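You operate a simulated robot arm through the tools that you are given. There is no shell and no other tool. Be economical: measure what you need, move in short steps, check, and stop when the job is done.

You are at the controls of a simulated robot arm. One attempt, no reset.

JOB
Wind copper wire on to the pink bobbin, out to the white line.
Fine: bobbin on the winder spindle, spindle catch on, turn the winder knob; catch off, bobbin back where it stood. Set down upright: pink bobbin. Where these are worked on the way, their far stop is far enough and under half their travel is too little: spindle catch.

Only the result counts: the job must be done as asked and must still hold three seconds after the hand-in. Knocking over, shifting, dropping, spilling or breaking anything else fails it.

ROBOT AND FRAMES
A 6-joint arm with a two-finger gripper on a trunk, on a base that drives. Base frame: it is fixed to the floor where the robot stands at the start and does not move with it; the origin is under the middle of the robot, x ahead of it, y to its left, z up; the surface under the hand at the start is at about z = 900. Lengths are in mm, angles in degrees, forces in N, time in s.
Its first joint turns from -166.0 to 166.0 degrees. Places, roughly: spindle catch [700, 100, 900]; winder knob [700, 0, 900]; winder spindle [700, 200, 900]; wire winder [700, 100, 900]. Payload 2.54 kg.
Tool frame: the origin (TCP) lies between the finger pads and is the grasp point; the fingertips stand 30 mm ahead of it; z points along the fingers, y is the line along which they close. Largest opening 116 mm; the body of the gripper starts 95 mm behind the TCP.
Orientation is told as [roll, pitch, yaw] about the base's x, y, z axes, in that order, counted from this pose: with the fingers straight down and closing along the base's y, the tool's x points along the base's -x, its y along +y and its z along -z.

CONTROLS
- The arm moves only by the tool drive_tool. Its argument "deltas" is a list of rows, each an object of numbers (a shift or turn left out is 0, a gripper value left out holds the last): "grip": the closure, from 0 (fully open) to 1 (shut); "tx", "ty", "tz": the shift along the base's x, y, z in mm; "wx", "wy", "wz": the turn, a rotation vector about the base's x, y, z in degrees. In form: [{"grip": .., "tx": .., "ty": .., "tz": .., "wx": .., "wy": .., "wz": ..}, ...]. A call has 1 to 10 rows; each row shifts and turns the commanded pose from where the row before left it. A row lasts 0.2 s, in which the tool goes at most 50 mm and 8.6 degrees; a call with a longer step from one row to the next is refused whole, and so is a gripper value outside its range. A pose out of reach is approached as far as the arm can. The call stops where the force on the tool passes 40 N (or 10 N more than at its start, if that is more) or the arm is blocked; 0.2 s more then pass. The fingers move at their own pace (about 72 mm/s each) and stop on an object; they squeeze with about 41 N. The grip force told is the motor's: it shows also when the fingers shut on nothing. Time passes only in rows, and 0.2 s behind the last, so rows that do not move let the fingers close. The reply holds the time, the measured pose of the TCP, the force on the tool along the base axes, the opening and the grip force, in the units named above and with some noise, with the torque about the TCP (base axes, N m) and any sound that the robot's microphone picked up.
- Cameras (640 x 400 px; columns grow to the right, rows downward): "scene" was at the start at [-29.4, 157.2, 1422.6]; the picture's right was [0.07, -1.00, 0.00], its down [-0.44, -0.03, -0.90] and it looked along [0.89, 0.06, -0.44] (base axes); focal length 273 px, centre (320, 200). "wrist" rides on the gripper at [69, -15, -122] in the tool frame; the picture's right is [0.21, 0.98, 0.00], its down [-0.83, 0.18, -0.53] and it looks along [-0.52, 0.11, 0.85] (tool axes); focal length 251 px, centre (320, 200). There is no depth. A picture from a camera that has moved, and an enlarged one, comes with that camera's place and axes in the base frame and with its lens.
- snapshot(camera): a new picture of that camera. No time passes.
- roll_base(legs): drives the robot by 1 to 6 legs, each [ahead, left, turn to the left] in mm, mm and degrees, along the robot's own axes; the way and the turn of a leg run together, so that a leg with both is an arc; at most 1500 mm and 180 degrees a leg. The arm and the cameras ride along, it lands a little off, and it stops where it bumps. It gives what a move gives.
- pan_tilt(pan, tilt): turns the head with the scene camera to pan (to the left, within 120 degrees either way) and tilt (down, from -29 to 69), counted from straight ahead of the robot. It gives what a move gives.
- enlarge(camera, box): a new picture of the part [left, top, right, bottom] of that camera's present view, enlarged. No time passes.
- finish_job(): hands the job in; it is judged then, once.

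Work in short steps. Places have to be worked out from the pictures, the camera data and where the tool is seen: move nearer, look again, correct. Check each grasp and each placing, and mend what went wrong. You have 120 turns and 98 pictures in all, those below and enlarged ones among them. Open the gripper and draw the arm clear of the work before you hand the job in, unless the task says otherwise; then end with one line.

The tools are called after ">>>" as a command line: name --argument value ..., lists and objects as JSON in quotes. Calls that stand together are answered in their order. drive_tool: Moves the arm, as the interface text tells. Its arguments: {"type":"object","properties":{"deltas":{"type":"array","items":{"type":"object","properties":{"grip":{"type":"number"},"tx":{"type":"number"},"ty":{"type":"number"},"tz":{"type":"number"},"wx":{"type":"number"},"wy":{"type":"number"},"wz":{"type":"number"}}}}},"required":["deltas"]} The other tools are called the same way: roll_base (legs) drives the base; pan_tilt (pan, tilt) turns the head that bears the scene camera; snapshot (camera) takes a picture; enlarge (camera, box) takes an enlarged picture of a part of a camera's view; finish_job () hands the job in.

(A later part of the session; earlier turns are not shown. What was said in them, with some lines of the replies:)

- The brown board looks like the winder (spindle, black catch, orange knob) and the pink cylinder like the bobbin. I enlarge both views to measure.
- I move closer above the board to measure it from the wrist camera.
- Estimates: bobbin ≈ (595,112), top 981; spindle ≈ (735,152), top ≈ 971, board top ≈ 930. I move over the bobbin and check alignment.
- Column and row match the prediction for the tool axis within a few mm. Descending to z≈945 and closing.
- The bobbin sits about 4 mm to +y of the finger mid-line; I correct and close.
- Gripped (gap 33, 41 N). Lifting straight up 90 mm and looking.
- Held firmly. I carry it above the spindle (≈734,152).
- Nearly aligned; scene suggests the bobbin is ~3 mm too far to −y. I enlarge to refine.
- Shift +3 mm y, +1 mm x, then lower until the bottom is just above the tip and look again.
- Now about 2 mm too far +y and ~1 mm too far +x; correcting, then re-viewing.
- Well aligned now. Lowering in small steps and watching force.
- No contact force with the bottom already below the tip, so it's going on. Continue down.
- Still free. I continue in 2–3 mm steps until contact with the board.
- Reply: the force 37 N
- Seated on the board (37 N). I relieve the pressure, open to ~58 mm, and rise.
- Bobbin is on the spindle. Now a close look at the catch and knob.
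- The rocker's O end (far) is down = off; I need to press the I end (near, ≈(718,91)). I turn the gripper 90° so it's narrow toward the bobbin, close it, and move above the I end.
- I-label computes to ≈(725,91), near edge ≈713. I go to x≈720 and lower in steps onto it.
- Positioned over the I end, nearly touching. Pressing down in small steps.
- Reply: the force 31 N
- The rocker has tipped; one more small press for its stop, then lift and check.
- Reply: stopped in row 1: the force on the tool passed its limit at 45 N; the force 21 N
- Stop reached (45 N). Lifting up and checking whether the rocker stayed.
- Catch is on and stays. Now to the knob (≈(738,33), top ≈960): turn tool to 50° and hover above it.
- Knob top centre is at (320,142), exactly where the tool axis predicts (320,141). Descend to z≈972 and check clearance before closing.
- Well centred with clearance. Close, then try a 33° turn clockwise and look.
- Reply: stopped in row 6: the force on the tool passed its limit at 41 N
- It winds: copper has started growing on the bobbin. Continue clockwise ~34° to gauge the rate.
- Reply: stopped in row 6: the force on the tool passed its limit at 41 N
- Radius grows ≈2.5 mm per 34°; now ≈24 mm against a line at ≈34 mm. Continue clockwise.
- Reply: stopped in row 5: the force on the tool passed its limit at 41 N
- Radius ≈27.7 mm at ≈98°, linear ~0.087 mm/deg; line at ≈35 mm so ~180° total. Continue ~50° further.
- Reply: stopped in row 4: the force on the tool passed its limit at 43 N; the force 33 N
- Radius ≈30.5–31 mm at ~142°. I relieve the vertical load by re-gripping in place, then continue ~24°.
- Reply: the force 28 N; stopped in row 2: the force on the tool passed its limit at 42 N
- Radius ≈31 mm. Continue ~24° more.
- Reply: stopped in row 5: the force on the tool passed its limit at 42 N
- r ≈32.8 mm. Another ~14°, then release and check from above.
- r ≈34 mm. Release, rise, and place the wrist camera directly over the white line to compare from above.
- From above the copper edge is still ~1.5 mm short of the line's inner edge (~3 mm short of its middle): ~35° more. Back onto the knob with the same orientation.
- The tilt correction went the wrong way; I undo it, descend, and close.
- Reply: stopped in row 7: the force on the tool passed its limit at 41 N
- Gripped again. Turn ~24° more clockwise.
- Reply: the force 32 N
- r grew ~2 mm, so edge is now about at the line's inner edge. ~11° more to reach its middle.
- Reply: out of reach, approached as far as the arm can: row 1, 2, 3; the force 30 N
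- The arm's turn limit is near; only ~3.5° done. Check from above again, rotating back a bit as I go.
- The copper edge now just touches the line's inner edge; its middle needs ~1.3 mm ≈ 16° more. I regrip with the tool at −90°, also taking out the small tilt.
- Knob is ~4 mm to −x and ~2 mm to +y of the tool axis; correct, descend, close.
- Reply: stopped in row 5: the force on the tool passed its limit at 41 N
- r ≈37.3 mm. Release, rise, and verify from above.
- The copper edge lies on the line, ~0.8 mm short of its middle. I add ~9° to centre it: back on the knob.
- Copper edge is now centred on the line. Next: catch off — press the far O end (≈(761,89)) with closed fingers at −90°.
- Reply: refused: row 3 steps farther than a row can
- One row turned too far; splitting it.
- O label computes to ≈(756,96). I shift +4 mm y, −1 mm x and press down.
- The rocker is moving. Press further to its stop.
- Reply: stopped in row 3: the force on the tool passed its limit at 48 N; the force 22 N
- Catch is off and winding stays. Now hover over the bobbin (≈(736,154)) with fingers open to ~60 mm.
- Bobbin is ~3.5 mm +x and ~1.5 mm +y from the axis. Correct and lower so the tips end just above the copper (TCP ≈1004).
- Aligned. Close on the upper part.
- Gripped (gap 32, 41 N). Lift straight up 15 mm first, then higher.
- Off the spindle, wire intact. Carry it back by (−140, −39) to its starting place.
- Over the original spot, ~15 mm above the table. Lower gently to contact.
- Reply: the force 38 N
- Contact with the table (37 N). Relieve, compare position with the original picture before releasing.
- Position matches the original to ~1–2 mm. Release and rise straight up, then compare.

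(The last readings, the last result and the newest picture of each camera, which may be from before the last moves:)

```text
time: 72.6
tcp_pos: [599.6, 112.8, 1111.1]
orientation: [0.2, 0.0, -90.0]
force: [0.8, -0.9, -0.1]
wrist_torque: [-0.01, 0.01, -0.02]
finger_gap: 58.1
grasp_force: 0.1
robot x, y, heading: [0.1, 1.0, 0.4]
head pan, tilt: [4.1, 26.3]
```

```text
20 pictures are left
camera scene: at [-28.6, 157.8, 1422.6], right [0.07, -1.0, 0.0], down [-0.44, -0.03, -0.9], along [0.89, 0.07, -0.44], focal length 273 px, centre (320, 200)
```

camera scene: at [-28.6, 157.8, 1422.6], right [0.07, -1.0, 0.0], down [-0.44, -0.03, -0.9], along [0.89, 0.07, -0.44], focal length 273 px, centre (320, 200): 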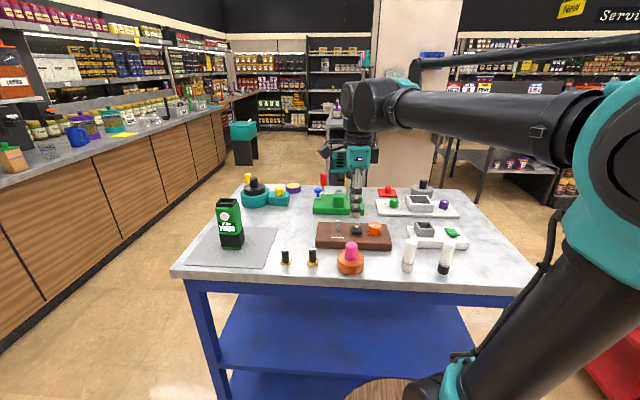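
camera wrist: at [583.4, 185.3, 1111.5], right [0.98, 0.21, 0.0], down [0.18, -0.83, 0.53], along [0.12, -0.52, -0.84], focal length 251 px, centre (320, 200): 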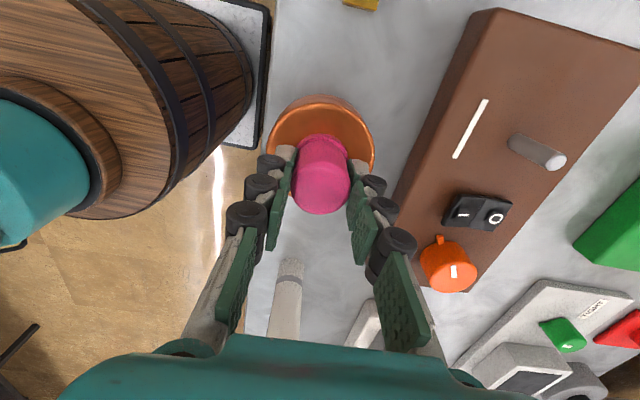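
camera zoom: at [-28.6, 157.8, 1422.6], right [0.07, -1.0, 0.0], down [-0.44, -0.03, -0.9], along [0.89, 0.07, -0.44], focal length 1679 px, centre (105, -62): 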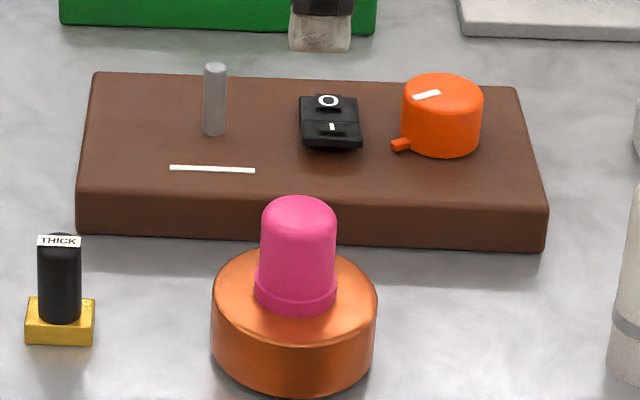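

The bobbin stands upright at its original spot (within ~2 mm), wound to the line, with the catch off. I draw the arm clear and hand in.

>>> drive_tool --deltas '[{"tz": 40}, {"tz": 40}, {"tz": 30}, {}]'

>>> finish_job

```text
time: 73.6
tcp_pos: [599.9, 112.6, 1221.2]
orientation: [0.3, 0.0, -89.9]
force: [0.3, 0.2, -0.4]
wrist_torque: [0.01, 0.0, -0.02]
finger_gap: 58.1
grasp_force: 0.1
robot x, y, heading: [0.6, -3.2, 0.4]
head pan, tilt: [4.1, 26.3]
```

```text
The job is handed in.
```

I wound the pink bobbin with copper wire to the middle of the white line, switched the spindle catch off, and set the bobbin back upright within about 2 mm of where it stood; the job is handed in.
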